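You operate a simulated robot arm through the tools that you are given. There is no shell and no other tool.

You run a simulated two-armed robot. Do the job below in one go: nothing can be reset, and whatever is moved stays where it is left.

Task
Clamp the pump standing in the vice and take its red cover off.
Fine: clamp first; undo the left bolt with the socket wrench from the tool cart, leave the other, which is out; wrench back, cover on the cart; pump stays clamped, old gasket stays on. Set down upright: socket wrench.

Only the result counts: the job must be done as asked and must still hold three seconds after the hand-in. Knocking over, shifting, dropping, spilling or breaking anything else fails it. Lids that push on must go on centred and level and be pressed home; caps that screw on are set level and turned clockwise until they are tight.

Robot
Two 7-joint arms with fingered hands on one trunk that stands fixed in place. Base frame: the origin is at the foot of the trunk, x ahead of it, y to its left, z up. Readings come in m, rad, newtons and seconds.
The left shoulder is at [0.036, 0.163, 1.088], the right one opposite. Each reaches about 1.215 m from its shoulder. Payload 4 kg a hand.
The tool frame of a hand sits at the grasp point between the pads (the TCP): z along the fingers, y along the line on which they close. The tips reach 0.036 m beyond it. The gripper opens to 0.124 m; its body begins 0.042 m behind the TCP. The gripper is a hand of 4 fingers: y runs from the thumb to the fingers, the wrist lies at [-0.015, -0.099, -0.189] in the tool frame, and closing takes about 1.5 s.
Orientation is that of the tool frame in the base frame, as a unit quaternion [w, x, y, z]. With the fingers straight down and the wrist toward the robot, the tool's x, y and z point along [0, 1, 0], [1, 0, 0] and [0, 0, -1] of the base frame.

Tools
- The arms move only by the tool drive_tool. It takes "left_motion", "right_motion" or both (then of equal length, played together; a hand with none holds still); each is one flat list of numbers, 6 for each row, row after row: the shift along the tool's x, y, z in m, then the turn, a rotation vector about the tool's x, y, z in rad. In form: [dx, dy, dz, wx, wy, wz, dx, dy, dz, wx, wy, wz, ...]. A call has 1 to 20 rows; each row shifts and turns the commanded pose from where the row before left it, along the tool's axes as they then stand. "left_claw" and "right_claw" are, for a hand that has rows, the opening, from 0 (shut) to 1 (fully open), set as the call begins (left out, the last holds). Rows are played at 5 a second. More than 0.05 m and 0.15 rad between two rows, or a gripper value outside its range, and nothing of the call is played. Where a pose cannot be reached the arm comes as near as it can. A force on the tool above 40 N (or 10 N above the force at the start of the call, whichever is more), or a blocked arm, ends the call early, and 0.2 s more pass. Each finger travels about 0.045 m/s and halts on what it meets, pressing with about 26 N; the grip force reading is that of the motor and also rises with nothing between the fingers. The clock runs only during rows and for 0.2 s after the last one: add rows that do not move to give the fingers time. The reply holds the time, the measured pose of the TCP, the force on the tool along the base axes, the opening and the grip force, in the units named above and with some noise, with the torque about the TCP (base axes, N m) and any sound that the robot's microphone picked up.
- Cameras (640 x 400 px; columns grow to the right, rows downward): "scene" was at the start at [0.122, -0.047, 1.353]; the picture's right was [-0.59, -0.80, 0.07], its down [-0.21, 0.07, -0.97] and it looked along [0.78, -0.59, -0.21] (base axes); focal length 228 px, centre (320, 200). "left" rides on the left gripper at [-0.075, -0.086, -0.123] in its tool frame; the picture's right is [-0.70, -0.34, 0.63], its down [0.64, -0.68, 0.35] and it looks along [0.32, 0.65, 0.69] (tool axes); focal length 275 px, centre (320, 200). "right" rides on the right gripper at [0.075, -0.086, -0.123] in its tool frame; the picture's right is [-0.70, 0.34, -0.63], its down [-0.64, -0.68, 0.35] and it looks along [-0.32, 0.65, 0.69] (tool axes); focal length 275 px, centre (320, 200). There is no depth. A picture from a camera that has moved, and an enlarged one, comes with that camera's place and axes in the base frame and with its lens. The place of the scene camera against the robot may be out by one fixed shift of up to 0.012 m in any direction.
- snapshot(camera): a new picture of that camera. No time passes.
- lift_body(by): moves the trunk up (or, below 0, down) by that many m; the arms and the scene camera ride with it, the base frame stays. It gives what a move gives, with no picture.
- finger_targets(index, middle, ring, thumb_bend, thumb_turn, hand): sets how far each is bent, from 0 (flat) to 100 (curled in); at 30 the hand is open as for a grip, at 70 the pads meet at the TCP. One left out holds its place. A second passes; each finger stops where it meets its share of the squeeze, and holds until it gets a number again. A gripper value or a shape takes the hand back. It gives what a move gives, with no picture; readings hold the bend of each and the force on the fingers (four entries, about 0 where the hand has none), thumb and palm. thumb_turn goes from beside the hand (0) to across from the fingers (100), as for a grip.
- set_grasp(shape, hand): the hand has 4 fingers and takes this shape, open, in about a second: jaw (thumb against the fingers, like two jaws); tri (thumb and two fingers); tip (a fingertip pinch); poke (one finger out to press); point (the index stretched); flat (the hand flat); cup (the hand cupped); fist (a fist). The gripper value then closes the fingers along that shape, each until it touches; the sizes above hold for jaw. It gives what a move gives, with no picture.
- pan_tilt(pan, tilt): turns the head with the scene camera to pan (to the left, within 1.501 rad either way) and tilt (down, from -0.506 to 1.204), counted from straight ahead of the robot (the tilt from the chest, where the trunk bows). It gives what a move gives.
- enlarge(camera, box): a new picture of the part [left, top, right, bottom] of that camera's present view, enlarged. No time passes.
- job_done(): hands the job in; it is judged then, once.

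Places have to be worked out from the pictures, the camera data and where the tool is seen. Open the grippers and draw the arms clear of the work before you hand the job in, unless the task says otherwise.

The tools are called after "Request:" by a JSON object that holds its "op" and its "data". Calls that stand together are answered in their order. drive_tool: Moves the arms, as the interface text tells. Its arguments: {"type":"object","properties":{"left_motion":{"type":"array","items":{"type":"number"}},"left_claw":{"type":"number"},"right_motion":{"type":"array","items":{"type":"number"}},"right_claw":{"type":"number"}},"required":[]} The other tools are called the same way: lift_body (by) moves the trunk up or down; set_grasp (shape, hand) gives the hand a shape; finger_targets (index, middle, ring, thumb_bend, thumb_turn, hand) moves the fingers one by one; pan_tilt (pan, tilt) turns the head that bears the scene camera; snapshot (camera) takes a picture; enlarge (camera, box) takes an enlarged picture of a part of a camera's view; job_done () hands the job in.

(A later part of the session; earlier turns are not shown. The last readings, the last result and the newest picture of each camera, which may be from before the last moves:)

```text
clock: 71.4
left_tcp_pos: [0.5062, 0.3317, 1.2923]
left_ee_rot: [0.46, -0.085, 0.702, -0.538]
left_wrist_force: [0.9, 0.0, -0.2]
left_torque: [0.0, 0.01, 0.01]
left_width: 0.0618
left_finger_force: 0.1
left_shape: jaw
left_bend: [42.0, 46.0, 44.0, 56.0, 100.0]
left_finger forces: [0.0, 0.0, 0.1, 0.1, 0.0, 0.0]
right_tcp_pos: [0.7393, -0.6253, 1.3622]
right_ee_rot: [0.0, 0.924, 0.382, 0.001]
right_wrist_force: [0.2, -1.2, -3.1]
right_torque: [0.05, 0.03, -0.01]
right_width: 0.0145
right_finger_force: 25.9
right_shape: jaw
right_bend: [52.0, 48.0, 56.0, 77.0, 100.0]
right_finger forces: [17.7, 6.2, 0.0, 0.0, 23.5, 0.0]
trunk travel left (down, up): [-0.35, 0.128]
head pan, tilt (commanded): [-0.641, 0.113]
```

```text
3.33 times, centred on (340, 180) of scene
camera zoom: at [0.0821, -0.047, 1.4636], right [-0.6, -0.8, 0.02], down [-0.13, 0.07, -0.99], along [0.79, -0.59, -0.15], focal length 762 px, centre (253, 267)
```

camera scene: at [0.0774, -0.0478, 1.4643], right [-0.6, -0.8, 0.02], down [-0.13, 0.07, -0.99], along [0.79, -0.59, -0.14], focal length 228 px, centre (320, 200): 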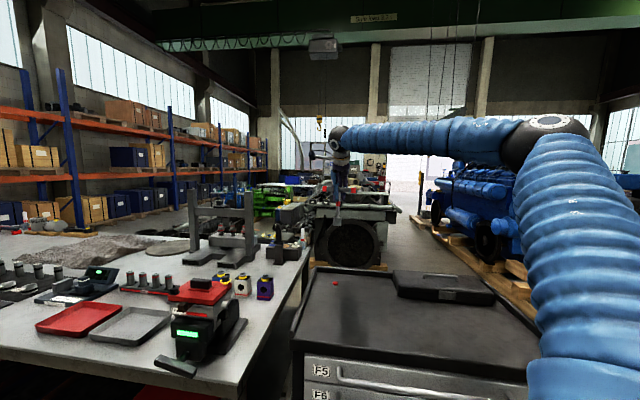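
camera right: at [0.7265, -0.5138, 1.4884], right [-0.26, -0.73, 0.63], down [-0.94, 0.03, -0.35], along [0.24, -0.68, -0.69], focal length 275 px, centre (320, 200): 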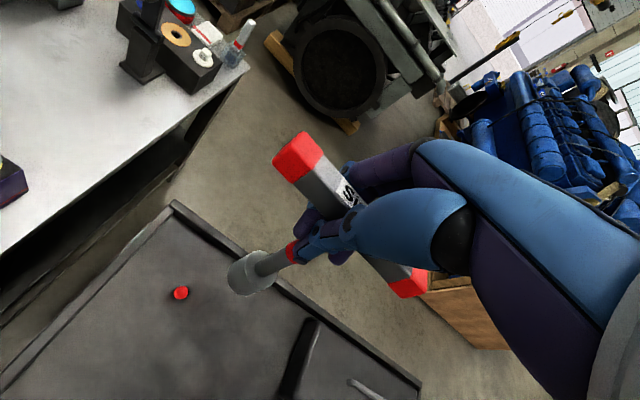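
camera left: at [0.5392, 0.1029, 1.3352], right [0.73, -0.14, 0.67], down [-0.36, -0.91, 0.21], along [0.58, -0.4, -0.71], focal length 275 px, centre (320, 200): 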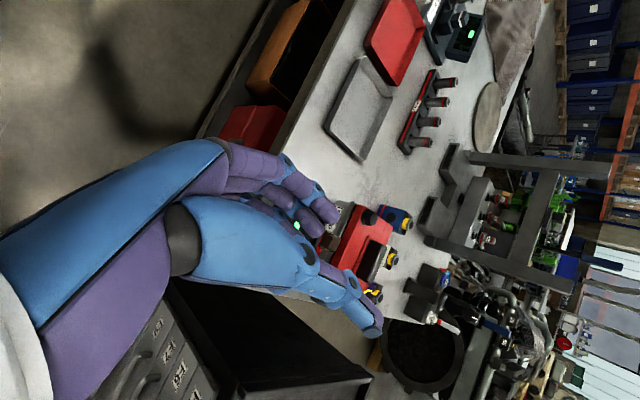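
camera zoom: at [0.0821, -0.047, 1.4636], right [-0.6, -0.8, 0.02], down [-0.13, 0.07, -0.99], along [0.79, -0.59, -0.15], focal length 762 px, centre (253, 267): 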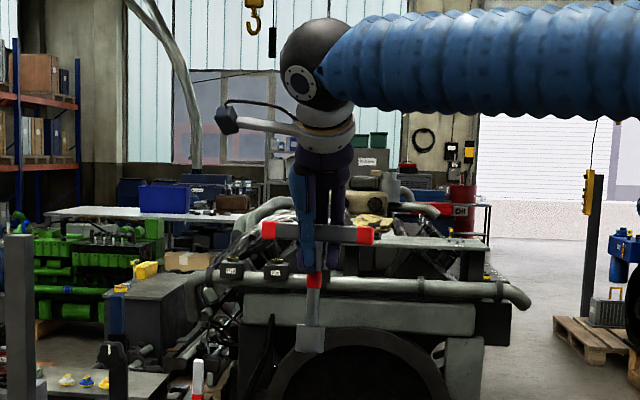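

Left arm is unloaded. The wrench leans ~3.5° in the grip (top toward the fingers), which I will correct by tilting the hand; socket centre is ~13 mm finger-side of the TCP. I carry it at height over to the left bolt.

Request:
{"op": "drive_tool", "data": {"right_motion": [0.035, -0.02695, -0.0033, 0, 0, 0, 0.035, -0.02695, -0.0033, 0, 0, 0, 0.035, -0.02695, -0.0033, 0, 0, 0, 0.035, -0.02695, -0.0033, 0, 0, 0, 0.035, -0.02695, -0.0033, 0, 0, 0, 0.035, -0.02695, -0.0033, 0, 0, 0, 0.035, -0.02695, -0.0033, 0, 0, 0, 0.035, -0.02695, -0.0033, 0, 0, 0, 0.035, -0.02695, -0.0033, 0, 0, 0, 0.035, -0.02695, -0.0033, 0, 0, 0, 0.035, -0.02695, -0.0033, 0, 0, 0, 0.035, -0.02695, -0.0033, 0, 0, 0, 0, 0, 0, -0.05, 0, 0, 0, 0, 0, 0, 0, 0]}}

Request:
{"op": "snapshot", "data": {"camera": "scene"}}

Request:
{"op": "snapshot", "data": {"camera": "right"}}

```text
clock: 74.4
left_tcp_pos: [0.5074, 0.3326, 1.2915]
left_ee_rot: [0.461, -0.086, 0.701, -0.537]
left_wrist_force: [0.3, -0.7, 0.2]
left_torque: [0.01, 0.01, 0.02]
left_width: 0.0619
left_finger_force: 0.0
left_shape: jaw
left_bend: [42.0, 46.0, 44.0, 56.0, 100.0]
left_finger forces: [0.1, 0.0, 0.0, 0.0, 0.1, 0.0]
right_tcp_pos: [0.7452, -0.1799, 1.3765]
right_ee_rot: [0.023, 0.924, 0.382, 0.01]
right_wrist_force: [-0.2, -0.2, -3.5]
right_torque: [0.06, 0.01, 0.01]
right_width: 0.0144
right_finger_force: 25.9
right_shape: jaw
right_bend: [52.0, 49.0, 56.0, 77.0, 100.0]
right_finger forces: [16.4, 6.4, 0.0, 0.0, 23.0, 0.0]
right hand out of reach, approached as far as the arm can: row 10, 11, 12
trunk travel left (down, up): [-0.35, 0.128]
head pan, tilt (commanded): [-0.641, 0.113]
```

```text
taken
camera scene: at [0.0827, -0.0464, 1.4636], right [-0.6, -0.8, 0.02], down [-0.13, 0.07, -0.99], along [0.79, -0.59, -0.15], focal length 228 px, centre (320, 200)
```

scene: 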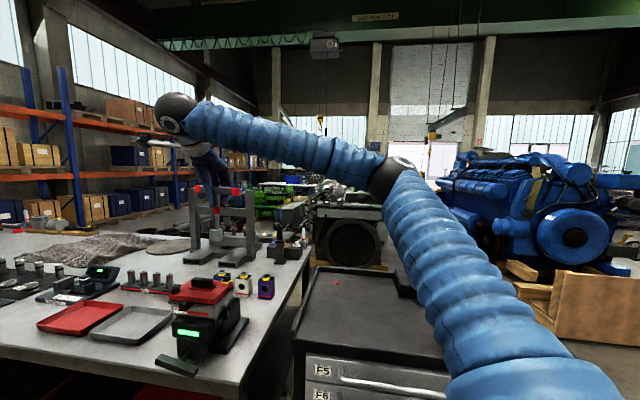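

```text
taken
camera right: at [0.7345, -0.0623, 1.4955], right [-0.28, -0.71, 0.65], down [-0.93, 0.01, -0.38], along [0.26, -0.71, -0.66], focal length 275 px, centre (320, 200)
```

right: 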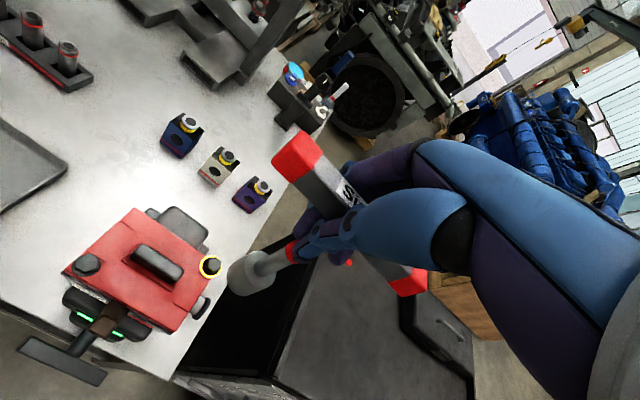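

With yaw −45° the right arm runs out of reach here, so I turn the hand counter-clockwise ~32° in the air (about the shaft axis), which suits this arm better.

Request:
{"op": "drive_tool", "data": {"right_motion": [0, 0, 0, 0, 0.0084, -0.1397, 0, 0, 0, 0, 0.0084, -0.1397, 0, 0, 0, 0, 0.0084, -0.1397, 0, 0, 0, 0, 0.0084, -0.1397, 0, 0, 0, 0, 0, 0]}}

Request:
{"op": "snapshot", "data": {"camera": "right"}}

```text
clock: 75.6
left_tcp_pos: [0.5055, 0.3327, 1.2909]
left_ee_rot: [0.46, -0.085, 0.701, -0.537]
left_wrist_force: [-0.5, 0.6, 1.3]
left_torque: [-0.02, -0.01, -0.03]
left_width: 0.0617
left_finger_force: 0.1
left_shape: jaw
left_bend: [42.0, 46.0, 44.0, 56.0, 100.0]
left_finger forces: [0.0, 0.1, 0.0, 0.0, 0.0, 0.0]
right_tcp_pos: [0.7456, -0.181, 1.3753]
right_ee_rot: [0.019, 0.782, 0.623, 0.017]
right_wrist_force: [0.1, -0.4, -3.4]
right_torque: [0.0, 0.04, 0.01]
right_width: 0.0147
right_finger_force: 26.1
right_shape: jaw
right_bend: [52.0, 49.0, 56.0, 77.0, 100.0]
right_finger forces: [16.2, 6.5, 0.0, 0.0, 22.9, 0.0]
trunk travel left (down, up): [-0.35, 0.128]
head pan, tilt (commanded): [-0.641, 0.113]
```

```text
taken
camera right: at [0.6733, -0.0874, 1.4939], right [0.14, -0.75, 0.65], down [-0.79, -0.48, -0.38], along [0.6, -0.46, -0.66], focal length 275 px, centre (320, 200)
```

right: 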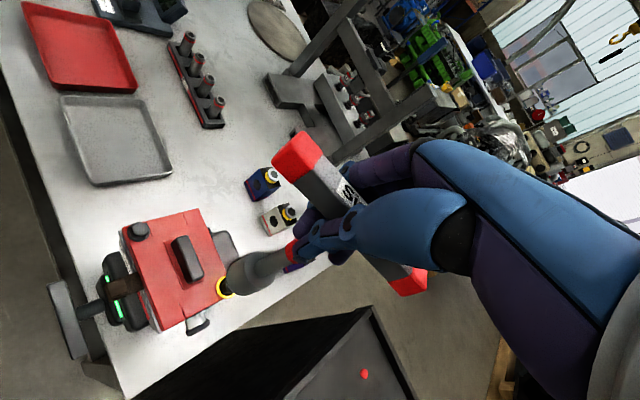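

The left bolt appears at [0.8166,-0.0938] from this view too. I bring the socket over it, staying ~5 cm above.

Request:
{"op": "drive_tool", "data": {"right_motion": [0.0366, 0.0102, 0, 0, 0, 0, 0.0366, 0.0102, 0, 0, 0, 0, 0.0366, 0.0102, 0, 0, 0, 0, 0, 0, 0.035, 0, 0, 0, 0, 0, 0.035, 0, 0, 0, 0, 0, 0, 0, 0, 0]}}

Request:
{"op": "snapshot", "data": {"camera": "right"}}

Request:
{"op": "enlarge", "data": {"camera": "scene", "box": [130, 170, 270, 300]}}

```text
clock: 77.0
left_tcp_pos: [0.5055, 0.3331, 1.2913]
left_ee_rot: [0.46, -0.086, 0.701, -0.538]
left_wrist_force: [-0.7, -0.4, -0.6]
left_torque: [0.01, -0.01, 0.02]
left_width: 0.062
left_finger_force: 0.1
left_shape: jaw
left_bend: [42.0, 46.0, 44.0, 56.0, 100.0]
left_finger forces: [0.0, 0.1, 0.0, 0.0, 0.0, 0.1]
right_tcp_pos: [0.7794, -0.129, 1.3094]
right_ee_rot: [0.02, 0.782, 0.622, 0.019]
right_wrist_force: [0.5, 0.0, -3.3]
right_torque: [0.02, 0.06, 0.02]
right_width: 0.0142
right_finger_force: 26.3
right_shape: jaw
right_bend: [52.0, 49.0, 56.0, 76.0, 100.0]
right_finger forces: [15.7, 6.7, 0.0, 0.1, 23.2, 0.0]
right hand out of reach, approached as far as the arm can: row 2, 3
trunk travel left (down, up): [-0.35, 0.128]
head pan, tilt (commanded): [-0.641, 0.113]
```

```text
taken
camera right: at [0.7074, -0.0354, 1.4275], right [0.14, -0.75, 0.65], down [-0.79, -0.48, -0.38], along [0.6, -0.46, -0.66], focal length 275 px, centre (320, 200)
```

right: 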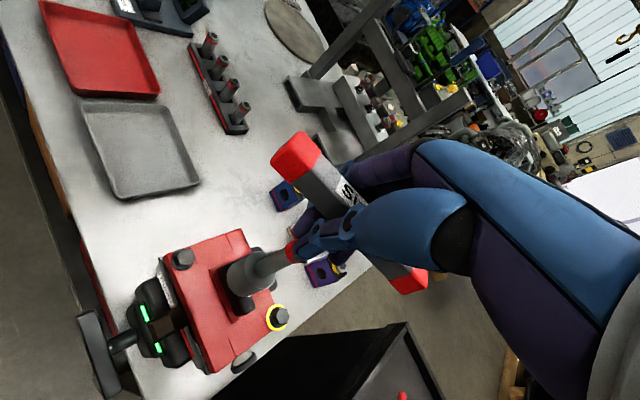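

```text
3.08 times, centred on (200, 235) of scene
camera zoom: at [0.0813, -0.0461, 1.4637], right [-0.6, -0.8, 0.02], down [-0.13, 0.07, -0.99], along [0.79, -0.59, -0.15], focal length 703 px, centre (689, 92)
```

zoom: 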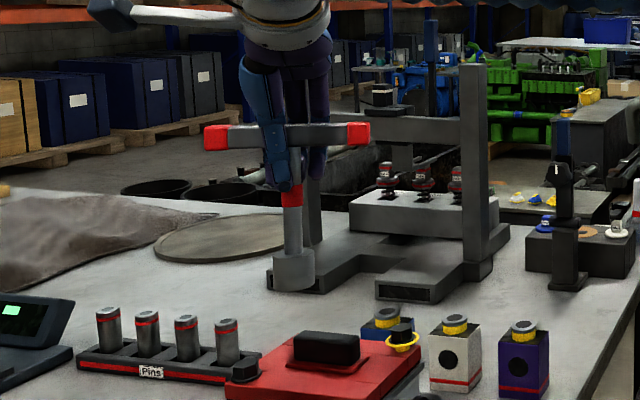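

Still a bit out of reach at this yaw, so I turn another ~32° counter-clockwise (raising slightly first), then approach the bolt.

Request:
{"op": "drive_tool", "data": {"right_motion": [0, 0, -0.03, 0, 0, 0, 0, 0, 0, 0, 0.0084, -0.1397, 0, 0, 0, 0, 0.0084, -0.1397, 0, 0, 0, 0, 0.0084, -0.1397, 0, 0, 0, 0, 0.0084, -0.1397, 0, 0, 0, 0, 0, 0]}}

Request:
{"op": "snapshot", "data": {"camera": "right"}}

```text
clock: 78.4
left_tcp_pos: [0.5054, 0.3329, 1.2908]
left_ee_rot: [0.461, -0.086, 0.701, -0.538]
left_wrist_force: [0.1, -0.4, 0.5]
left_torque: [-0.03, 0.0, 0.02]
left_width: 0.0619
left_finger_force: 0.1
left_shape: jaw
left_bend: [42.0, 46.0, 44.0, 56.0, 100.0]
left_finger forces: [0.0, 0.0, 0.0, 0.0, 0.0, 0.0]
right_tcp_pos: [0.7768, -0.1289, 1.3378]
right_ee_rot: [0.013, 0.58, 0.814, 0.024]
right_wrist_force: [-0.5, 0.4, -3.4]
right_torque: [-0.01, 0.06, 0.0]
right_width: 0.0147
right_finger_force: 25.9
right_shape: jaw
right_bend: [52.0, 49.0, 56.0, 76.0, 100.0]
right_finger forces: [15.5, 6.8, 0.1, 0.0, 23.0, 0.0]
trunk travel left (down, up): [-0.35, 0.128]
head pan, tilt (commanded): [-0.641, 0.113]
```

```text
taken
camera right: at [0.667, -0.0896, 1.4551], right [0.51, -0.56, 0.65], down [-0.41, -0.82, -0.39], along [0.75, -0.07, -0.66], focal length 275 px, centre (320, 200)
```

right: 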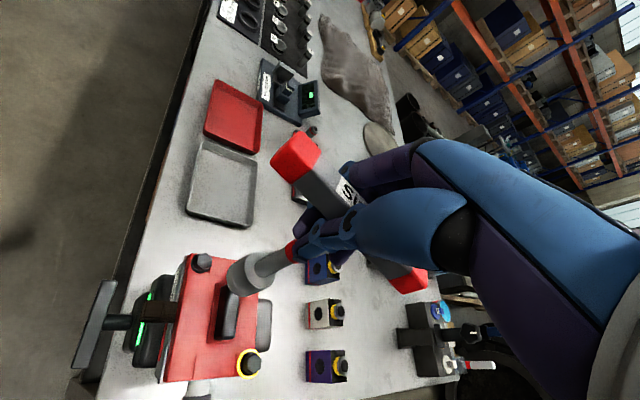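

Bolt confirmed at [0.8175,-0.094]. I shift the socket over it and lower to about 5 cm above.

Request:
{"op": "drive_tool", "data": {"right_motion": [0.0265, 0.0296, 0, 0, 0, 0, 0, 0, 0.02, 0, 0, 0, 0, 0, 0.02, 0, 0, 0, 0, 0, 0, 0, 0, 0]}}

Request:
{"op": "snapshot", "data": {"camera": "right"}}

Request:
{"op": "enlarge", "data": {"camera": "scene", "box": [130, 180, 270, 320]}}

```text
clock: 79.4
left_tcp_pos: [0.5063, 0.3322, 1.2905]
left_ee_rot: [0.461, -0.086, 0.701, -0.537]
left_wrist_force: [1.1, 0.5, 0.1]
left_torque: [-0.02, 0.02, -0.03]
left_width: 0.062
left_finger_force: 0.1
left_shape: jaw
left_bend: [42.0, 46.0, 44.0, 56.0, 100.0]
left_finger forces: [0.0, 0.0, 0.1, 0.1, 0.1, 0.0]
right_tcp_pos: [0.8024, -0.0935, 1.2979]
right_ee_rot: [0.012, 0.581, 0.814, 0.024]
right_wrist_force: [0.7, 0.0, -3.4]
right_torque: [0.0, 0.06, 0.02]
right_width: 0.0142
right_finger_force: 25.6
right_shape: jaw
right_bend: [52.0, 49.0, 56.0, 76.0, 100.0]
right_finger forces: [15.6, 6.8, 0.1, 0.0, 23.1, 0.1]
trunk travel left (down, up): [-0.35, 0.128]
head pan, tilt (commanded): [-0.641, 0.113]
```

```text
taken
camera right: at [0.6903, -0.0536, 1.4166], right [0.51, -0.57, 0.65], down [-0.42, -0.82, -0.39], along [0.75, -0.07, -0.66], focal length 275 px, centre (320, 200)
```

right: 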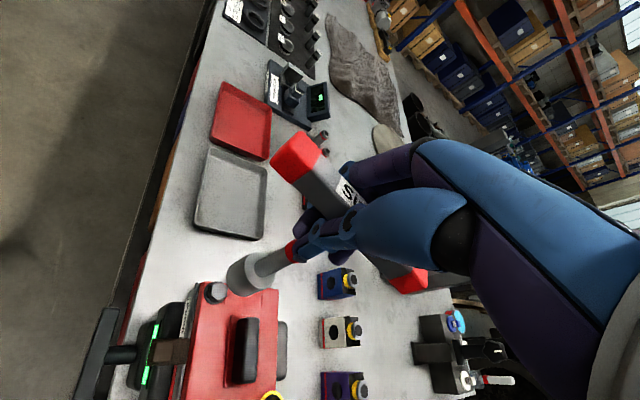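

```text
2.86 times, centred on (200, 250) of scene
camera zoom: at [0.0829, -0.0467, 1.4635], right [-0.6, -0.8, 0.02], down [-0.13, 0.07, -0.99], along [0.79, -0.59, -0.15], focal length 653 px, centre (663, 57)
```

zoom: 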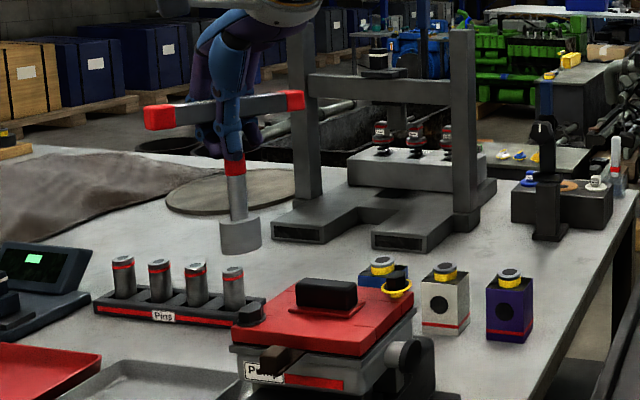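

Close: by the right camera the socket must shift about 8 mm toward me (tool x +3 mm, y −7 mm). I correct and zoom in to verify.

Request:
{"op": "drive_tool", "data": {"right_motion": [0.0034, -0.0072, 0, 0, 0, 0, 0, 0, 0.015, 0, 0, 0, 0, 0, 0, 0, 0, 0]}}

Request:
{"op": "enlarge", "data": {"camera": "right", "box": [170, 230, 310, 330]}}

Request:
{"op": "enlarge", "data": {"camera": "scene", "box": [160, 210, 240, 290]}}

```text
clock: 80.2
left_tcp_pos: [0.5051, 0.3332, 1.2917]
left_ee_rot: [0.46, -0.086, 0.701, -0.538]
left_wrist_force: [0.4, -0.2, -0.8]
left_torque: [0.0, -0.01, -0.01]
left_width: 0.062
left_finger_force: 0.0
left_shape: jaw
left_bend: [42.0, 46.0, 44.0, 56.0, 100.0]
left_finger forces: [0.0, 0.0, 0.0, 0.1, 0.1, 0.0]
right_tcp_pos: [0.7943, -0.0918, 1.2834]
right_ee_rot: [0.012, 0.581, 0.813, 0.026]
right_wrist_force: [-0.9, -0.4, -3.4]
right_torque: [-0.04, 0.05, -0.01]
right_width: 0.0144
right_finger_force: 25.9
right_shape: jaw
right_bend: [53.0, 49.0, 56.0, 76.0, 100.0]
right_finger forces: [15.5, 6.8, 0.0, 0.1, 22.9, 0.0]
trunk travel left (down, up): [-0.35, 0.128]
head pan, tilt (commanded): [-0.641, 0.113]
```

```text
4.00 times, centred on (240, 280) of right
camera zoom: at [0.6823, -0.0521, 1.4017], right [0.51, -0.56, 0.65], down [-0.42, -0.82, -0.39], along [0.75, -0.07, -0.66], focal length 1101 px, centre (640, -120)
```

zoom: 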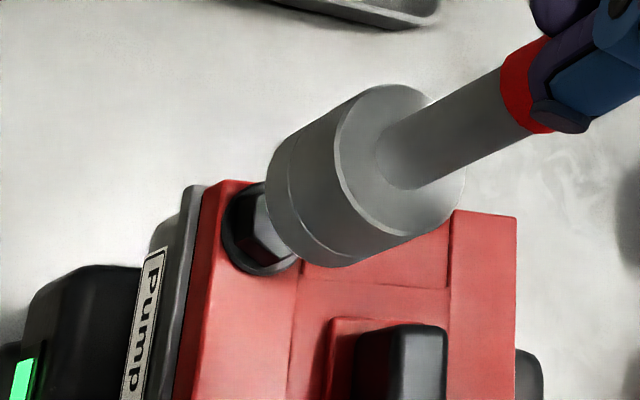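

```text
5.00 times, centred on (200, 250) of scene
camera zoom: at [0.0819, -0.0462, 1.4637], right [-0.6, -0.8, 0.02], down [-0.13, 0.07, -0.99], along [0.79, -0.59, -0.15], focal length 1142 px, centre (920, -50)
```

zoom: 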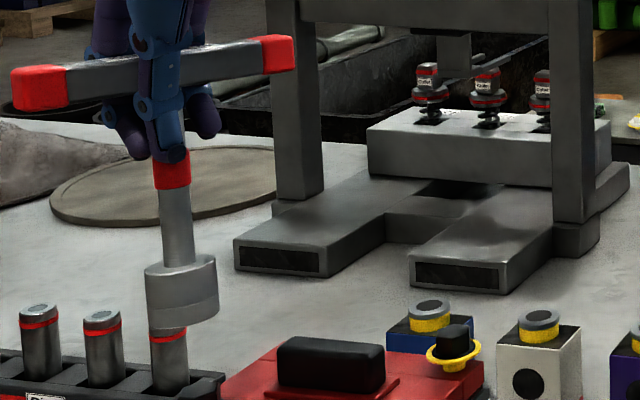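

I lower the socket to about 1 cm above the bolt, where parallax is small, and compare both cameras again.

Request:
{"op": "drive_tool", "data": {"right_motion": [0, 0, 0.015, 0, 0, 0, 0, 0, 0.015, 0, 0, 0, 0, 0, 0, 0, 0, 0]}}

Request:
{"op": "enlarge", "data": {"camera": "right", "box": [170, 220, 310, 320]}}

Request:
{"op": "enlarge", "data": {"camera": "scene", "box": [140, 230, 220, 310]}}

```text
clock: 81.0
left_tcp_pos: [0.5057, 0.3332, 1.2917]
left_ee_rot: [0.46, -0.085, 0.701, -0.538]
left_wrist_force: [0.2, 0.0, 0.0]
left_torque: [-0.02, 0.01, -0.04]
left_width: 0.062
left_finger_force: 0.1
left_shape: jaw
left_bend: [42.0, 46.0, 44.0, 56.0, 100.0]
left_finger forces: [0.0, 0.0, 0.0, 0.0, 0.0, 0.0]
right_tcp_pos: [0.7953, -0.0915, 1.2522]
right_ee_rot: [0.013, 0.58, 0.814, 0.024]
right_wrist_force: [0.2, 0.5, -2.4]
right_torque: [-0.02, 0.07, 0.0]
right_width: 0.0144
right_finger_force: 26.2
right_shape: jaw
right_bend: [53.0, 49.0, 56.0, 76.0, 100.0]
right_finger forces: [15.4, 6.8, 0.0, 0.1, 23.0, 0.0]
trunk travel left (down, up): [-0.35, 0.128]
head pan, tilt (commanded): [-0.641, 0.113]
```

```text
4.00 times, centred on (240, 270) of right
camera zoom: at [0.684, -0.0519, 1.3708], right [0.51, -0.56, 0.65], down [-0.42, -0.82, -0.39], along [0.75, -0.07, -0.66], focal length 1101 px, centre (640, -80)
```

zoom: 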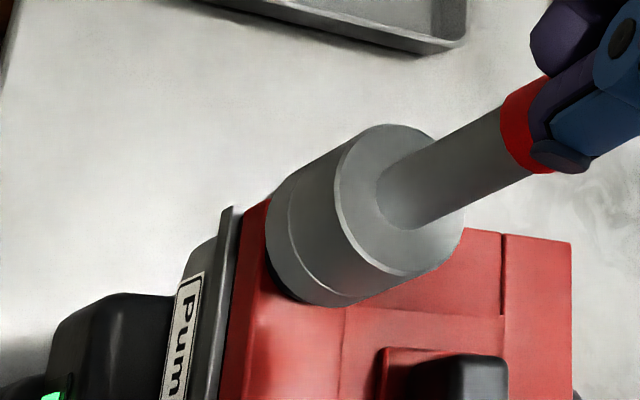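

```text
5.00 times, centred on (180, 270) of scene
camera zoom: at [0.0821, -0.0466, 1.4636], right [-0.6, -0.8, 0.02], down [-0.13, 0.07, -0.99], along [0.79, -0.59, -0.15], focal length 1142 px, centre (1020, -150)
```

zoom: 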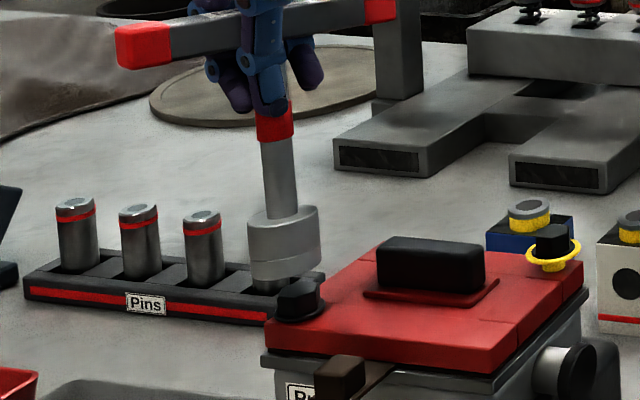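

I zoom in on the wrench and bolt separately to measure the wrench's tilt and offset.

Request:
{"op": "enlarge", "data": {"camera": "scene", "box": [150, 225, 200, 300]}}

Request:
{"op": "snapshot", "data": {"camera": "left"}}

```text
5.33 times, centred on (175, 262) of scene
camera zoom: at [0.0821, -0.0466, 1.4636], right [-0.6, -0.8, 0.02], down [-0.13, 0.07, -0.99], along [0.79, -0.59, -0.15], focal length 1218 px, centre (1093, -133)
```

zoom: 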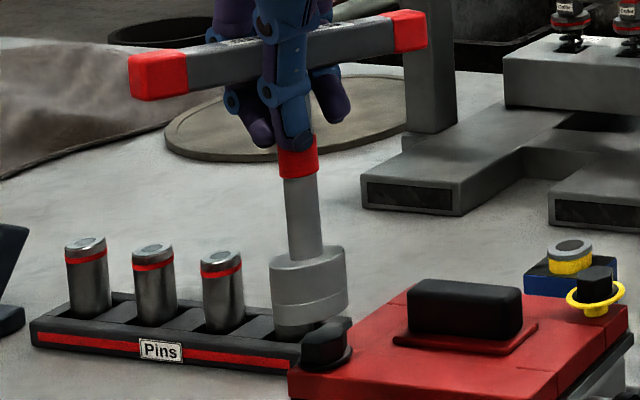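

```text
taken
camera left: at [0.4256, 0.4274, 1.4027], right [0.73, -0.14, 0.67], down [-0.36, -0.91, 0.21], along [0.58, -0.4, -0.71], focal length 275 px, centre (320, 200)
```

left: 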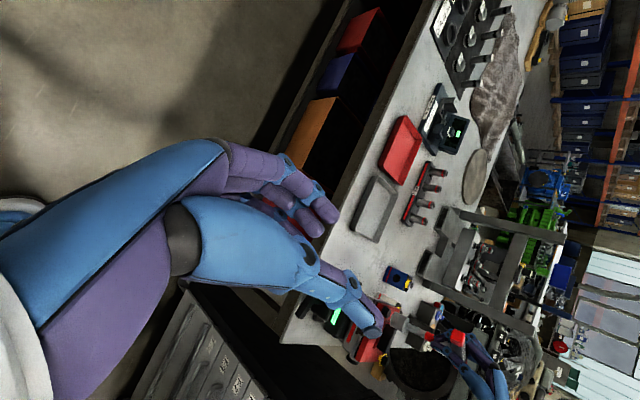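

The wrench is within about 2–3° of vertical. I apply the combined correction (world +4 mm x, −3 mm y), then go down a little and look again.

Request:
{"op": "drive_tool", "data": {"right_motion": [-0.0043, 0.0027, 0, 0, 0, 0, 0, 0, 0.005, 0, 0, 0, 0, 0, 0, 0, 0, 0]}}

Request:
{"op": "enlarge", "data": {"camera": "scene", "box": [150, 240, 200, 310]}}

Request:
{"op": "enlarge", "data": {"camera": "right", "box": [190, 240, 290, 320]}}

```text
clock: 81.8
left_tcp_pos: [0.5065, 0.3329, 1.2917]
left_ee_rot: [0.46, -0.086, 0.701, -0.538]
left_wrist_force: [0.9, 0.0, 0.5]
left_torque: [0.0, -0.01, -0.01]
left_width: 0.0619
left_finger_force: 0.1
left_shape: jaw
left_bend: [42.0, 46.0, 44.0, 56.0, 100.0]
left_finger forces: [0.1, 0.1, 0.0, 0.0, 0.0, 0.1]
right_tcp_pos: [0.7988, -0.0951, 1.2492]
right_ee_rot: [0.013, 0.581, 0.814, 0.026]
right_wrist_force: [0.7, 0.1, -2.1]
right_torque: [-0.03, 0.08, 0.05]
right_width: 0.0144
right_finger_force: 25.4
right_shape: jaw
right_bend: [53.0, 49.0, 56.0, 76.0, 100.0]
right_finger forces: [15.4, 6.9, 0.0, 0.0, 23.0, 0.0]
trunk travel left (down, up): [-0.35, 0.128]
head pan, tilt (commanded): [-0.641, 0.113]
```

```text
5.71 times, centred on (175, 275) of scene
camera zoom: at [0.0821, -0.0465, 1.4636], right [-0.6, -0.8, 0.02], down [-0.13, 0.07, -0.99], along [0.79, -0.59, -0.15], focal length 1306 px, centre (1149, -229)
```

zoom: 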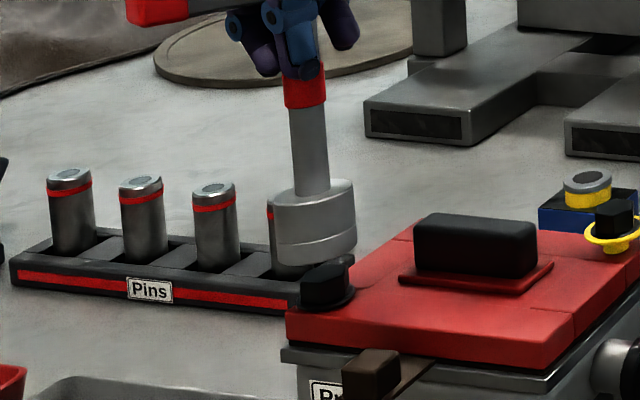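

```text
5.00 times, centred on (240, 280) of right
camera zoom: at [0.6875, -0.055, 1.367], right [0.51, -0.57, 0.65], down [-0.42, -0.82, -0.39], along [0.75, -0.07, -0.66], focal length 1376 px, centre (720, -200)
```

zoom: 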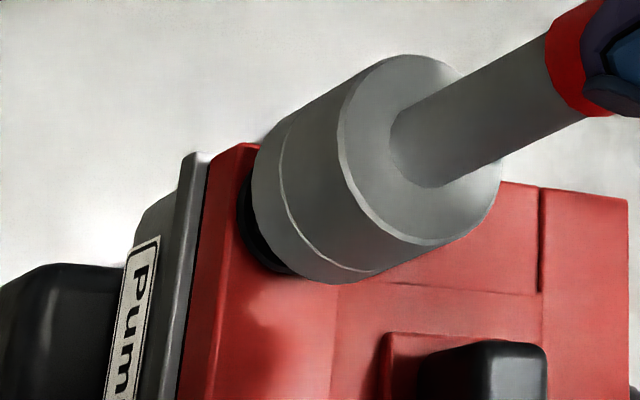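

Both views agree the bolt lies ~3 mm further along −x of the tool. I shift that and descend in small guarded steps, watching the vertical force.

Request:
{"op": "drive_tool", "data": {"right_motion": [-0.003, 0, 0, 0, 0, 0, 0, 0, 0.004, 0, 0, 0, 0, 0, 0.004, 0, 0, 0, 0, 0, 0, 0, 0, 0]}}

Request:
{"op": "enlarge", "data": {"camera": "scene", "box": [150, 240, 200, 310]}}

Request:
{"op": "enlarge", "data": {"camera": "right", "box": [190, 240, 290, 320]}}

```text
clock: 82.8
left_tcp_pos: [0.5058, 0.3312, 1.2924]
left_ee_rot: [0.46, -0.085, 0.701, -0.538]
left_wrist_force: [0.8, 0.7, -0.3]
left_torque: [0.0, 0.0, 0.02]
left_width: 0.062
left_finger_force: 0.2
left_shape: jaw
left_bend: [42.0, 46.0, 44.0, 56.0, 100.0]
left_finger forces: [0.0, 0.1, 0.1, 0.1, 0.0, 0.1]
right_tcp_pos: [0.7988, -0.0981, 1.2423]
right_ee_rot: [0.012, 0.58, 0.814, 0.026]
right_wrist_force: [0.3, -0.1, -2.9]
right_torque: [-0.03, 0.07, 0.02]
right_width: 0.0144
right_finger_force: 26.3
right_shape: jaw
right_bend: [53.0, 49.0, 56.0, 76.0, 100.0]
right_finger forces: [15.4, 6.8, 0.0, 0.0, 23.0, 0.0]
trunk travel left (down, up): [-0.35, 0.128]
head pan, tilt (commanded): [-0.641, 0.113]
```

```text
5.71 times, centred on (175, 275) of scene
camera zoom: at [0.0822, -0.0465, 1.4636], right [-0.6, -0.8, 0.02], down [-0.13, 0.07, -0.99], along [0.79, -0.59, -0.15], focal length 1306 px, centre (1149, -229)
```

zoom: 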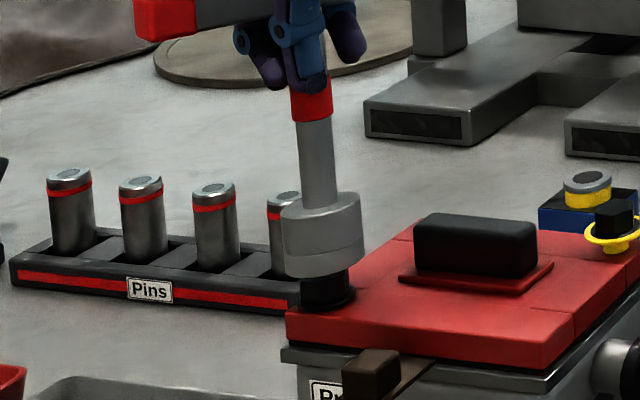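

```text
5.00 times, centred on (240, 280) of right
camera zoom: at [0.6884, -0.0576, 1.3594], right [0.51, -0.56, 0.65], down [-0.42, -0.82, -0.39], along [0.75, -0.07, -0.66], focal length 1376 px, centre (720, -200)
```

zoom: 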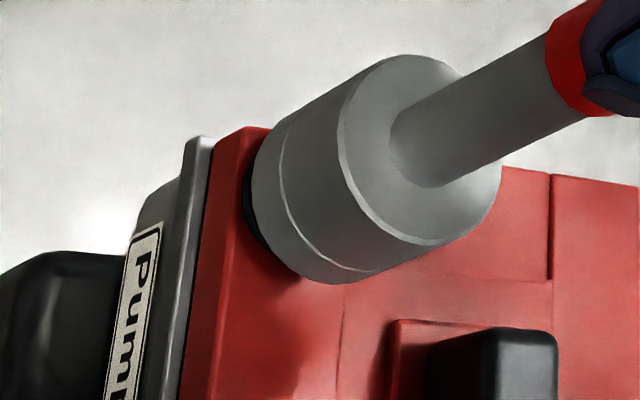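

Aligned well in both views. I keep descending in 3 mm steps.

Request:
{"op": "drive_tool", "data": {"right_motion": [0.001, 0, 0.003, 0, 0, 0, 0, 0, 0.003, 0, 0, 0, 0, 0, 0, 0, 0, 0]}}

Request:
{"op": "enlarge", "data": {"camera": "scene", "box": [150, 240, 200, 310]}}

Request:
{"op": "enlarge", "data": {"camera": "right", "box": [190, 240, 290, 320]}}

```text
clock: 83.6
left_tcp_pos: [0.5057, 0.3332, 1.2919]
left_ee_rot: [0.46, -0.085, 0.701, -0.538]
left_wrist_force: [0.7, 0.7, -0.7]
left_torque: [-0.02, 0.02, 0.0]
left_width: 0.0621
left_finger_force: 0.0
left_shape: jaw
left_bend: [42.0, 46.0, 44.0, 56.0, 100.0]
left_finger forces: [0.0, 0.0, 0.1, 0.0, 0.0, 0.1]
right_tcp_pos: [0.8006, -0.096, 1.2341]
right_ee_rot: [0.012, 0.58, 0.814, 0.025]
right_wrist_force: [1.3, 0.4, -2.6]
right_torque: [-0.01, 0.04, -0.03]
right_width: 0.0143
right_finger_force: 26.1
right_shape: jaw
right_bend: [53.0, 49.0, 56.0, 76.0, 100.0]
right_finger forces: [15.3, 7.0, 0.0, 0.1, 22.9, 0.0]
trunk travel left (down, up): [-0.35, 0.128]
head pan, tilt (commanded): [-0.641, 0.113]
```

```text
5.71 times, centred on (175, 275) of scene
camera zoom: at [0.0823, -0.0465, 1.4636], right [-0.6, -0.8, 0.02], down [-0.13, 0.07, -0.99], along [0.79, -0.59, -0.15], focal length 1306 px, centre (1149, -229)
```

zoom: 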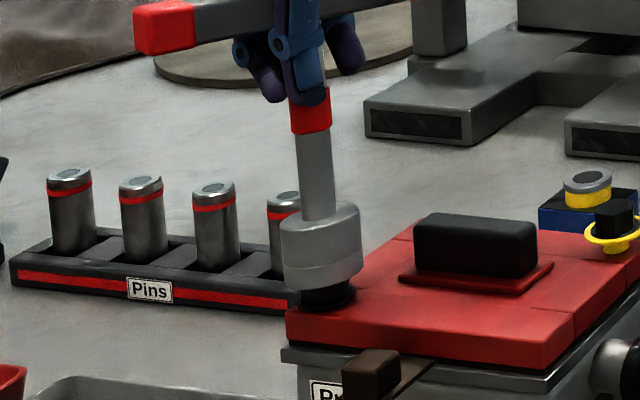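

```text
5.00 times, centred on (240, 280) of right
camera zoom: at [0.689, -0.0569, 1.3529], right [0.51, -0.56, 0.65], down [-0.42, -0.82, -0.39], along [0.75, -0.07, -0.66], focal length 1376 px, centre (720, -200)
```

zoom: 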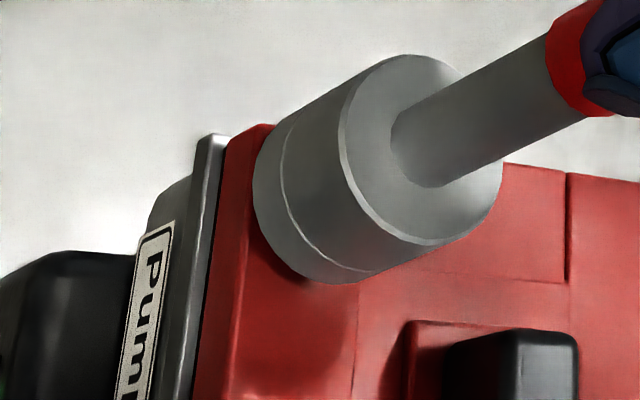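

No contact yet and the head is disappearing into the socket. I continue down.

Request:
{"op": "drive_tool", "data": {"right_motion": [0, 0, 0.003, 0, 0, 0, 0, 0, 0.003, 0, 0, 0, 0, 0, 0, 0, 0, 0]}}

Request:
{"op": "enlarge", "data": {"camera": "scene", "box": [150, 240, 200, 310]}}

```text
clock: 84.4
left_tcp_pos: [0.5054, 0.3314, 1.2909]
left_ee_rot: [0.461, -0.086, 0.701, -0.538]
left_wrist_force: [0.6, -0.2, 0.5]
left_torque: [0.01, -0.02, -0.05]
left_width: 0.062
left_finger_force: 0.0
left_shape: jaw
left_bend: [42.0, 46.0, 44.0, 56.0, 100.0]
left_finger forces: [0.0, 0.0, 0.1, 0.1, 0.0, 0.0]
right_tcp_pos: [0.7992, -0.0962, 1.2282]
right_ee_rot: [0.012, 0.58, 0.814, 0.025]
right_wrist_force: [1.1, -0.2, -4.1]
right_torque: [-0.05, -0.07, 0.0]
right_width: 0.0143
right_finger_force: 26.1
right_shape: jaw
right_bend: [52.0, 49.0, 56.0, 77.0, 100.0]
right_finger forces: [14.9, 8.1, 0.0, 0.0, 23.1, 0.0]
trunk travel left (down, up): [-0.35, 0.128]
head pan, tilt (commanded): [-0.641, 0.113]
```

```text
5.71 times, centred on (175, 275) of scene
camera zoom: at [0.0823, -0.0465, 1.4636], right [-0.6, -0.8, 0.02], down [-0.13, 0.07, -0.99], along [0.79, -0.59, -0.15], focal length 1306 px, centre (1149, -229)
```

zoom: 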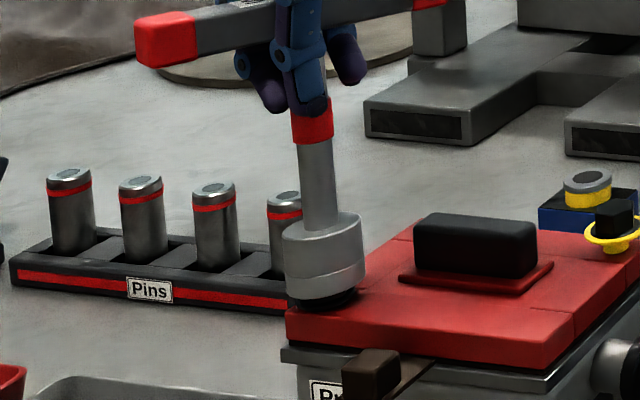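

The socket is almost down on the washer. I go down further in 2 mm steps until I feel the seat.

Request:
{"op": "drive_tool", "data": {"right_motion": [0, 0, 0.002, 0, 0, 0, 0, 0, 0.002, 0, 0, 0, 0, 0, 0, 0, 0, 0]}}

Request:
{"op": "enlarge", "data": {"camera": "scene", "box": [150, 240, 200, 310]}}

Request:
{"op": "enlarge", "data": {"camera": "right", "box": [190, 240, 290, 320]}}

```text
clock: 85.2
left_tcp_pos: [0.5066, 0.3326, 1.2914]
left_ee_rot: [0.461, -0.086, 0.701, -0.537]
left_wrist_force: [0.3, -0.3, 0.0]
left_torque: [0.02, 0.0, 0.0]
left_width: 0.062
left_finger_force: 0.0
left_shape: jaw
left_bend: [42.0, 46.0, 44.0, 56.0, 100.0]
left_finger forces: [0.0, 0.1, 0.0, 0.0, 0.0, 0.1]
right_tcp_pos: [0.8, -0.097, 1.2254]
right_ee_rot: [0.012, 0.58, 0.814, 0.024]
right_wrist_force: [1.3, -0.8, -3.1]
right_torque: [-0.03, -0.06, -0.04]
right_width: 0.0145
right_finger_force: 26.0
right_shape: jaw
right_bend: [53.0, 49.0, 56.0, 77.0, 100.0]
right_finger forces: [14.9, 8.0, 0.1, 0.1, 23.0, 0.0]
trunk travel left (down, up): [-0.35, 0.128]
head pan, tilt (commanded): [-0.641, 0.113]
```

```text
5.71 times, centred on (175, 275) of scene
camera zoom: at [0.0824, -0.0465, 1.4636], right [-0.6, -0.8, 0.02], down [-0.13, 0.07, -0.99], along [0.79, -0.59, -0.15], focal length 1306 px, centre (1149, -229)
```

zoom: 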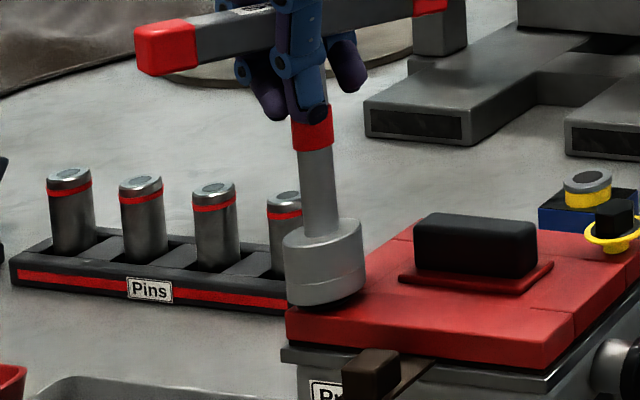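

```text
5.00 times, centred on (240, 280) of right
camera zoom: at [0.6892, -0.0571, 1.3435], right [0.51, -0.56, 0.65], down [-0.42, -0.82, -0.39], along [0.75, -0.07, -0.66], focal length 1376 px, centre (720, -200)
```

zoom: 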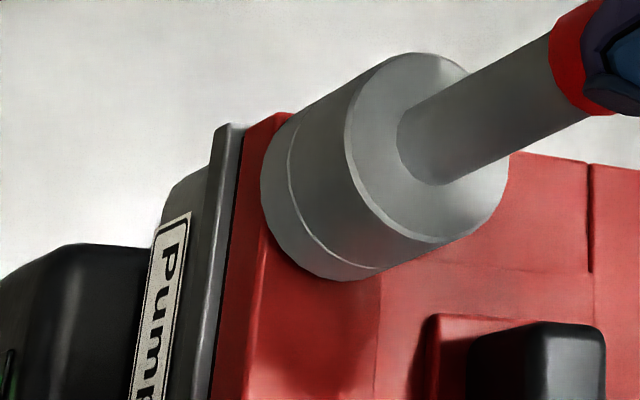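

The socket has slipped over the head. Two more small steps down to seat it fully.

Request:
{"op": "drive_tool", "data": {"right_motion": [0, 0, 0.002, 0, 0, 0, 0, 0, 0.002, 0, 0, 0, 0, 0, 0, 0, 0, 0]}}

Request:
{"op": "enlarge", "data": {"camera": "scene", "box": [150, 240, 200, 310]}}

```text
clock: 86.0
left_tcp_pos: [0.505, 0.3336, 1.2909]
left_ee_rot: [0.461, -0.086, 0.701, -0.538]
left_wrist_force: [-0.1, -0.6, -1.1]
left_torque: [-0.03, 0.0, -0.01]
left_width: 0.0619
left_finger_force: 0.1
left_shape: jaw
left_bend: [42.0, 46.0, 44.0, 56.0, 100.0]
left_finger forces: [0.0, 0.1, 0.0, 0.0, 0.0, 0.0]
right_tcp_pos: [0.8001, -0.0959, 1.223]
right_ee_rot: [0.013, 0.58, 0.814, 0.025]
right_wrist_force: [-0.2, 0.6, 9.8]
right_torque: [0.04, -0.32, 0.01]
right_width: 0.0145
right_finger_force: 25.8
right_shape: jaw
right_bend: [52.0, 48.0, 56.0, 77.0, 100.0]
right_finger forces: [14.9, 8.3, 0.1, 0.1, 23.2, 0.0]
trunk travel left (down, up): [-0.35, 0.128]
head pan, tilt (commanded): [-0.641, 0.113]
```

```text
5.71 times, centred on (175, 275) of scene
camera zoom: at [0.0813, -0.0464, 1.4638], right [-0.6, -0.8, 0.02], down [-0.13, 0.07, -0.99], along [0.79, -0.59, -0.15], focal length 1306 px, centre (1149, -229)
```

zoom: 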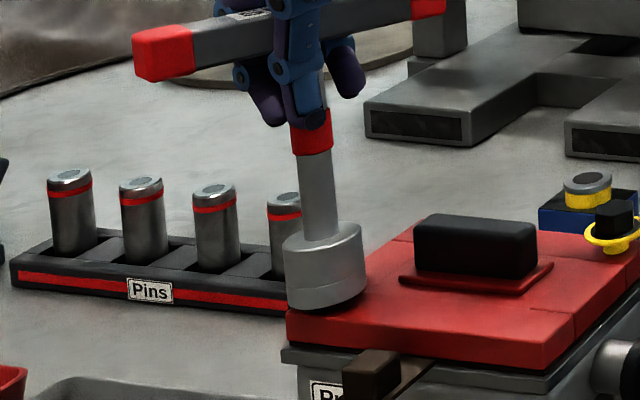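

Seated: the hand feels +10 N upward. I now turn counter-clockwise 0.4 rad about the bolt axis (~17 mm finger-side of the TCP) and check.

Request:
{"op": "drive_tool", "data": {"right_motion": [-0.0017, -0.0004, 0, 0.0007, 0.0054, -0.0998, -0.0017, -0.0004, 0, 0.0007, 0.0054, -0.0998, -0.0017, -0.0004, 0, 0.0007, 0.0054, -0.0998, -0.0017, -0.0004, 0, 0.0007, 0.0054, -0.0998, 0, 0, 0, 0, 0, 0]}}

Request:
{"op": "enlarge", "data": {"camera": "scene", "box": [140, 220, 210, 310]}}

Request:
{"op": "snapshot", "data": {"camera": "right"}}

```text
clock: 87.2
left_tcp_pos: [0.5042, 0.3328, 1.2915]
left_ee_rot: [0.461, -0.085, 0.701, -0.537]
left_wrist_force: [0.3, 0.2, -1.3]
left_torque: [-0.01, 0.0, 0.02]
left_width: 0.0622
left_finger_force: 0.1
left_shape: jaw
left_bend: [42.0, 46.0, 44.0, 56.0, 100.0]
left_finger forces: [0.0, 0.0, 0.0, 0.0, 0.0, 0.0]
right_tcp_pos: [0.8005, -0.1016, 1.2219]
right_ee_rot: [0.009, 0.406, 0.913, 0.028]
right_wrist_force: [-1.1, -0.4, 16.4]
right_torque: [0.24, -0.39, -0.27]
right_width: 0.0148
right_finger_force: 26.0
right_shape: jaw
right_bend: [52.0, 49.0, 56.0, 77.0, 100.0]
right_finger forces: [25.4, 8.5, 0.1, 0.0, 26.9, 0.0]
trunk travel left (down, up): [-0.35, 0.128]
head pan, tilt (commanded): [-0.641, 0.113]
```

```text
4.44 times, centred on (175, 265) of scene
camera zoom: at [0.0805, -0.0461, 1.4638], right [-0.6, -0.8, 0.02], down [-0.13, 0.07, -0.99], along [0.79, -0.59, -0.14], focal length 1015 px, centre (964, -89)
```

zoom: 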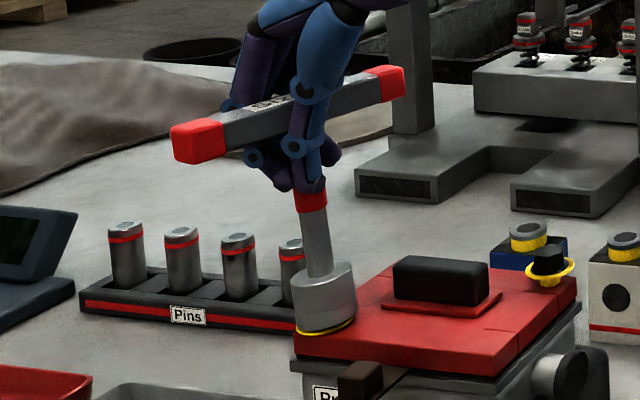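

```text
taken
camera right: at [0.6829, -0.1086, 1.34], right [0.69, -0.32, 0.65], down [-0.06, -0.92, -0.39], along [0.72, 0.23, -0.66], focal length 275 px, centre (320, 200)
```

right: 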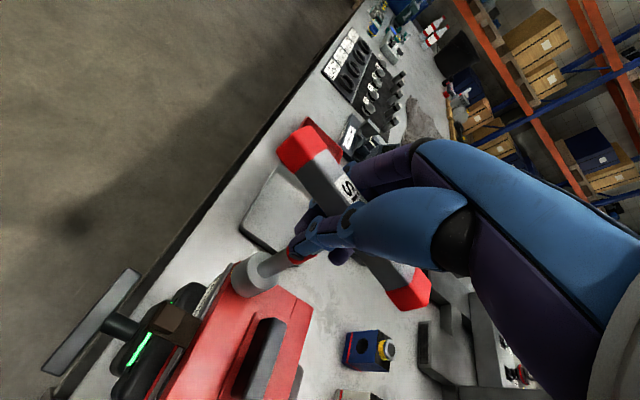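

A yellow ring has appeared under the left bolt, like the one on the bolt that is out, and the wrench is being pushed up slightly. I keep turning counter-clockwise with a small upward give.

Request:
{"op": "drive_tool", "data": {"right_motion": [-0.0017, -0.0004, -0.0008, 0.0007, 0.0054, -0.0998, -0.0017, -0.0004, -0.0008, 0.0007, 0.0054, -0.0998, -0.0017, -0.0004, -0.0008, 0.0007, 0.0054, -0.0998, -0.0017, -0.0004, -0.0008, 0.0007, 0.0054, -0.0998, 0, 0, 0, 0, 0, 0]}}

Request:
{"op": "enlarge", "data": {"camera": "scene", "box": [140, 220, 210, 310]}}

```text
clock: 88.4
left_tcp_pos: [0.5053, 0.3327, 1.292]
left_ee_rot: [0.461, -0.086, 0.701, -0.538]
left_wrist_force: [0.1, 0.0, -0.3]
left_torque: [-0.02, 0.0, 0.02]
left_width: 0.0621
left_finger_force: 0.1
left_shape: jaw
left_bend: [42.0, 46.0, 44.0, 56.0, 100.0]
left_finger forces: [0.0, 0.1, 0.0, 0.1, 0.1, 0.0]
right_tcp_pos: [0.8036, -0.1088, 1.2225]
right_ee_rot: [0.002, 0.217, 0.976, 0.028]
right_wrist_force: [-0.1, 0.4, 6.8]
right_torque: [0.23, -0.19, 0.01]
right_width: 0.015
right_finger_force: 25.6
right_shape: jaw
right_bend: [52.0, 48.0, 56.0, 77.0, 100.0]
right_finger forces: [13.9, 9.0, 0.1, 0.1, 23.1, 0.1]
trunk travel left (down, up): [-0.35, 0.128]
head pan, tilt (commanded): [-0.641, 0.113]
```

```text
4.44 times, centred on (175, 265) of scene
camera zoom: at [0.0813, -0.0464, 1.4636], right [-0.6, -0.8, 0.02], down [-0.13, 0.07, -0.99], along [0.79, -0.59, -0.15], focal length 1015 px, centre (964, -89)
```

zoom: 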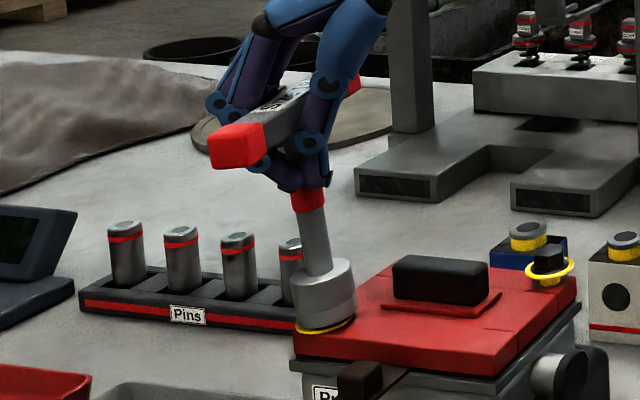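

Turning is now free (no resisting torque). I turn another 0.8 rad to be sure the bolt is fully undone.

Request:
{"op": "drive_tool", "data": {"right_motion": [-0.0017, -0.0004, -0.0003, 0.0007, 0.0054, -0.0998, -0.0017, -0.0004, -0.0003, 0.0007, 0.0054, -0.0998, -0.0017, -0.0004, -0.0003, 0.0007, 0.0054, -0.0998, -0.0017, -0.0004, -0.0003, 0.0007, 0.0054, -0.0998, -0.0017, -0.0004, -0.0003, 0.0007, 0.0054, -0.0998, -0.0017, -0.0004, -0.0003, 0.0007, 0.0054, -0.0998, -0.0017, -0.0004, -0.0003, 0.0007, 0.0054, -0.0998, -0.0017, -0.0004, -0.0003, 0.0007, 0.0054, -0.0998, 0, 0, 0, 0, 0, 0]}}

Request:
{"op": "enlarge", "data": {"camera": "scene", "box": [140, 220, 210, 310]}}

```text
clock: 90.4
left_tcp_pos: [0.5053, 0.3323, 1.2907]
left_ee_rot: [0.46, -0.086, 0.701, -0.538]
left_wrist_force: [-1.1, 0.2, -0.4]
left_torque: [0.02, -0.01, -0.01]
left_width: 0.0619
left_finger_force: 0.1
left_shape: jaw
left_bend: [42.0, 46.0, 44.0, 56.0, 100.0]
left_finger forces: [0.1, 0.0, 0.1, 0.0, 0.0, 0.0]
right_tcp_pos: [0.7872, -0.1356, 1.2214]
right_ee_rot: [-0.007, -0.18, 0.983, 0.027]
right_wrist_force: [1.4, 3.4, 0.5]
right_torque: [0.5, -0.26, 0.03]
right_width: 0.0157
right_finger_force: 26.3
right_shape: jaw
right_bend: [53.0, 47.0, 56.0, 77.0, 100.0]
right_finger forces: [12.4, 8.0, 6.9, 0.0, 19.3, 0.1]
right hand out of reach, approached as far as the arm can: row 5, 6, 7, 8
trunk travel left (down, up): [-0.35, 0.128]
head pan, tilt (commanded): [-0.641, 0.113]
```

```text
4.44 times, centred on (175, 265) of scene
camera zoom: at [0.0823, -0.0461, 1.4637], right [-0.6, -0.8, 0.02], down [-0.13, 0.07, -0.99], along [0.79, -0.59, -0.15], focal length 1015 px, centre (964, -89)
```

zoom: 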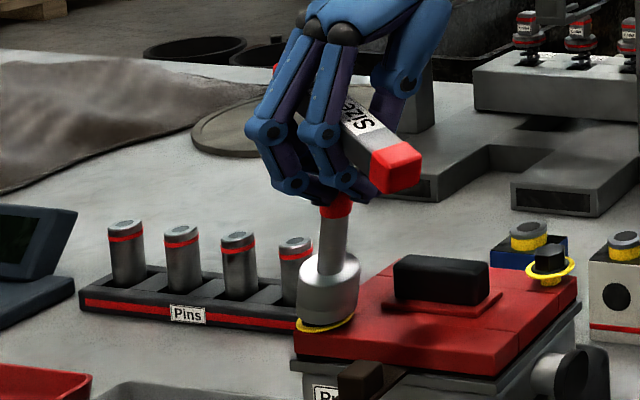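

At the end the hand ran out of reach and drifted, leaning the wrench. I look closely at the socket before disengaging.

Request:
{"op": "enlarge", "data": {"camera": "scene", "box": [155, 245, 205, 305]}}

Request:
{"op": "enlarge", "data": {"camera": "right", "box": [170, 220, 330, 340]}}

```text
6.67 times, centred on (180, 275) of scene
camera zoom: at [0.0823, -0.0461, 1.4637], right [-0.6, -0.8, 0.02], down [-0.13, 0.07, -0.99], along [0.79, -0.59, -0.15], focal length 1523 px, centre (1253, -300)
```

zoom: 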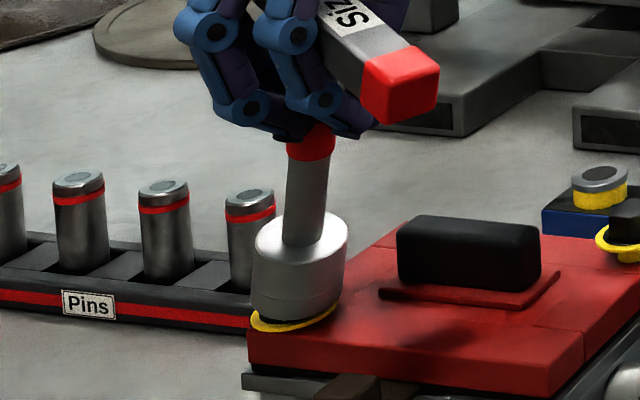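

```text
3.33 times, centred on (250, 280) of right
camera zoom: at [0.7496, -0.2484, 1.3389], right [0.55, 0.53, 0.65], down [0.84, -0.39, -0.39], along [0.05, 0.75, -0.66], focal length 918 px, centre (553, -67)
```

zoom: 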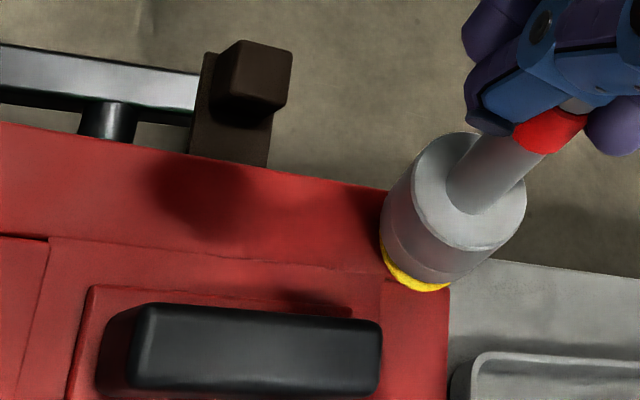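

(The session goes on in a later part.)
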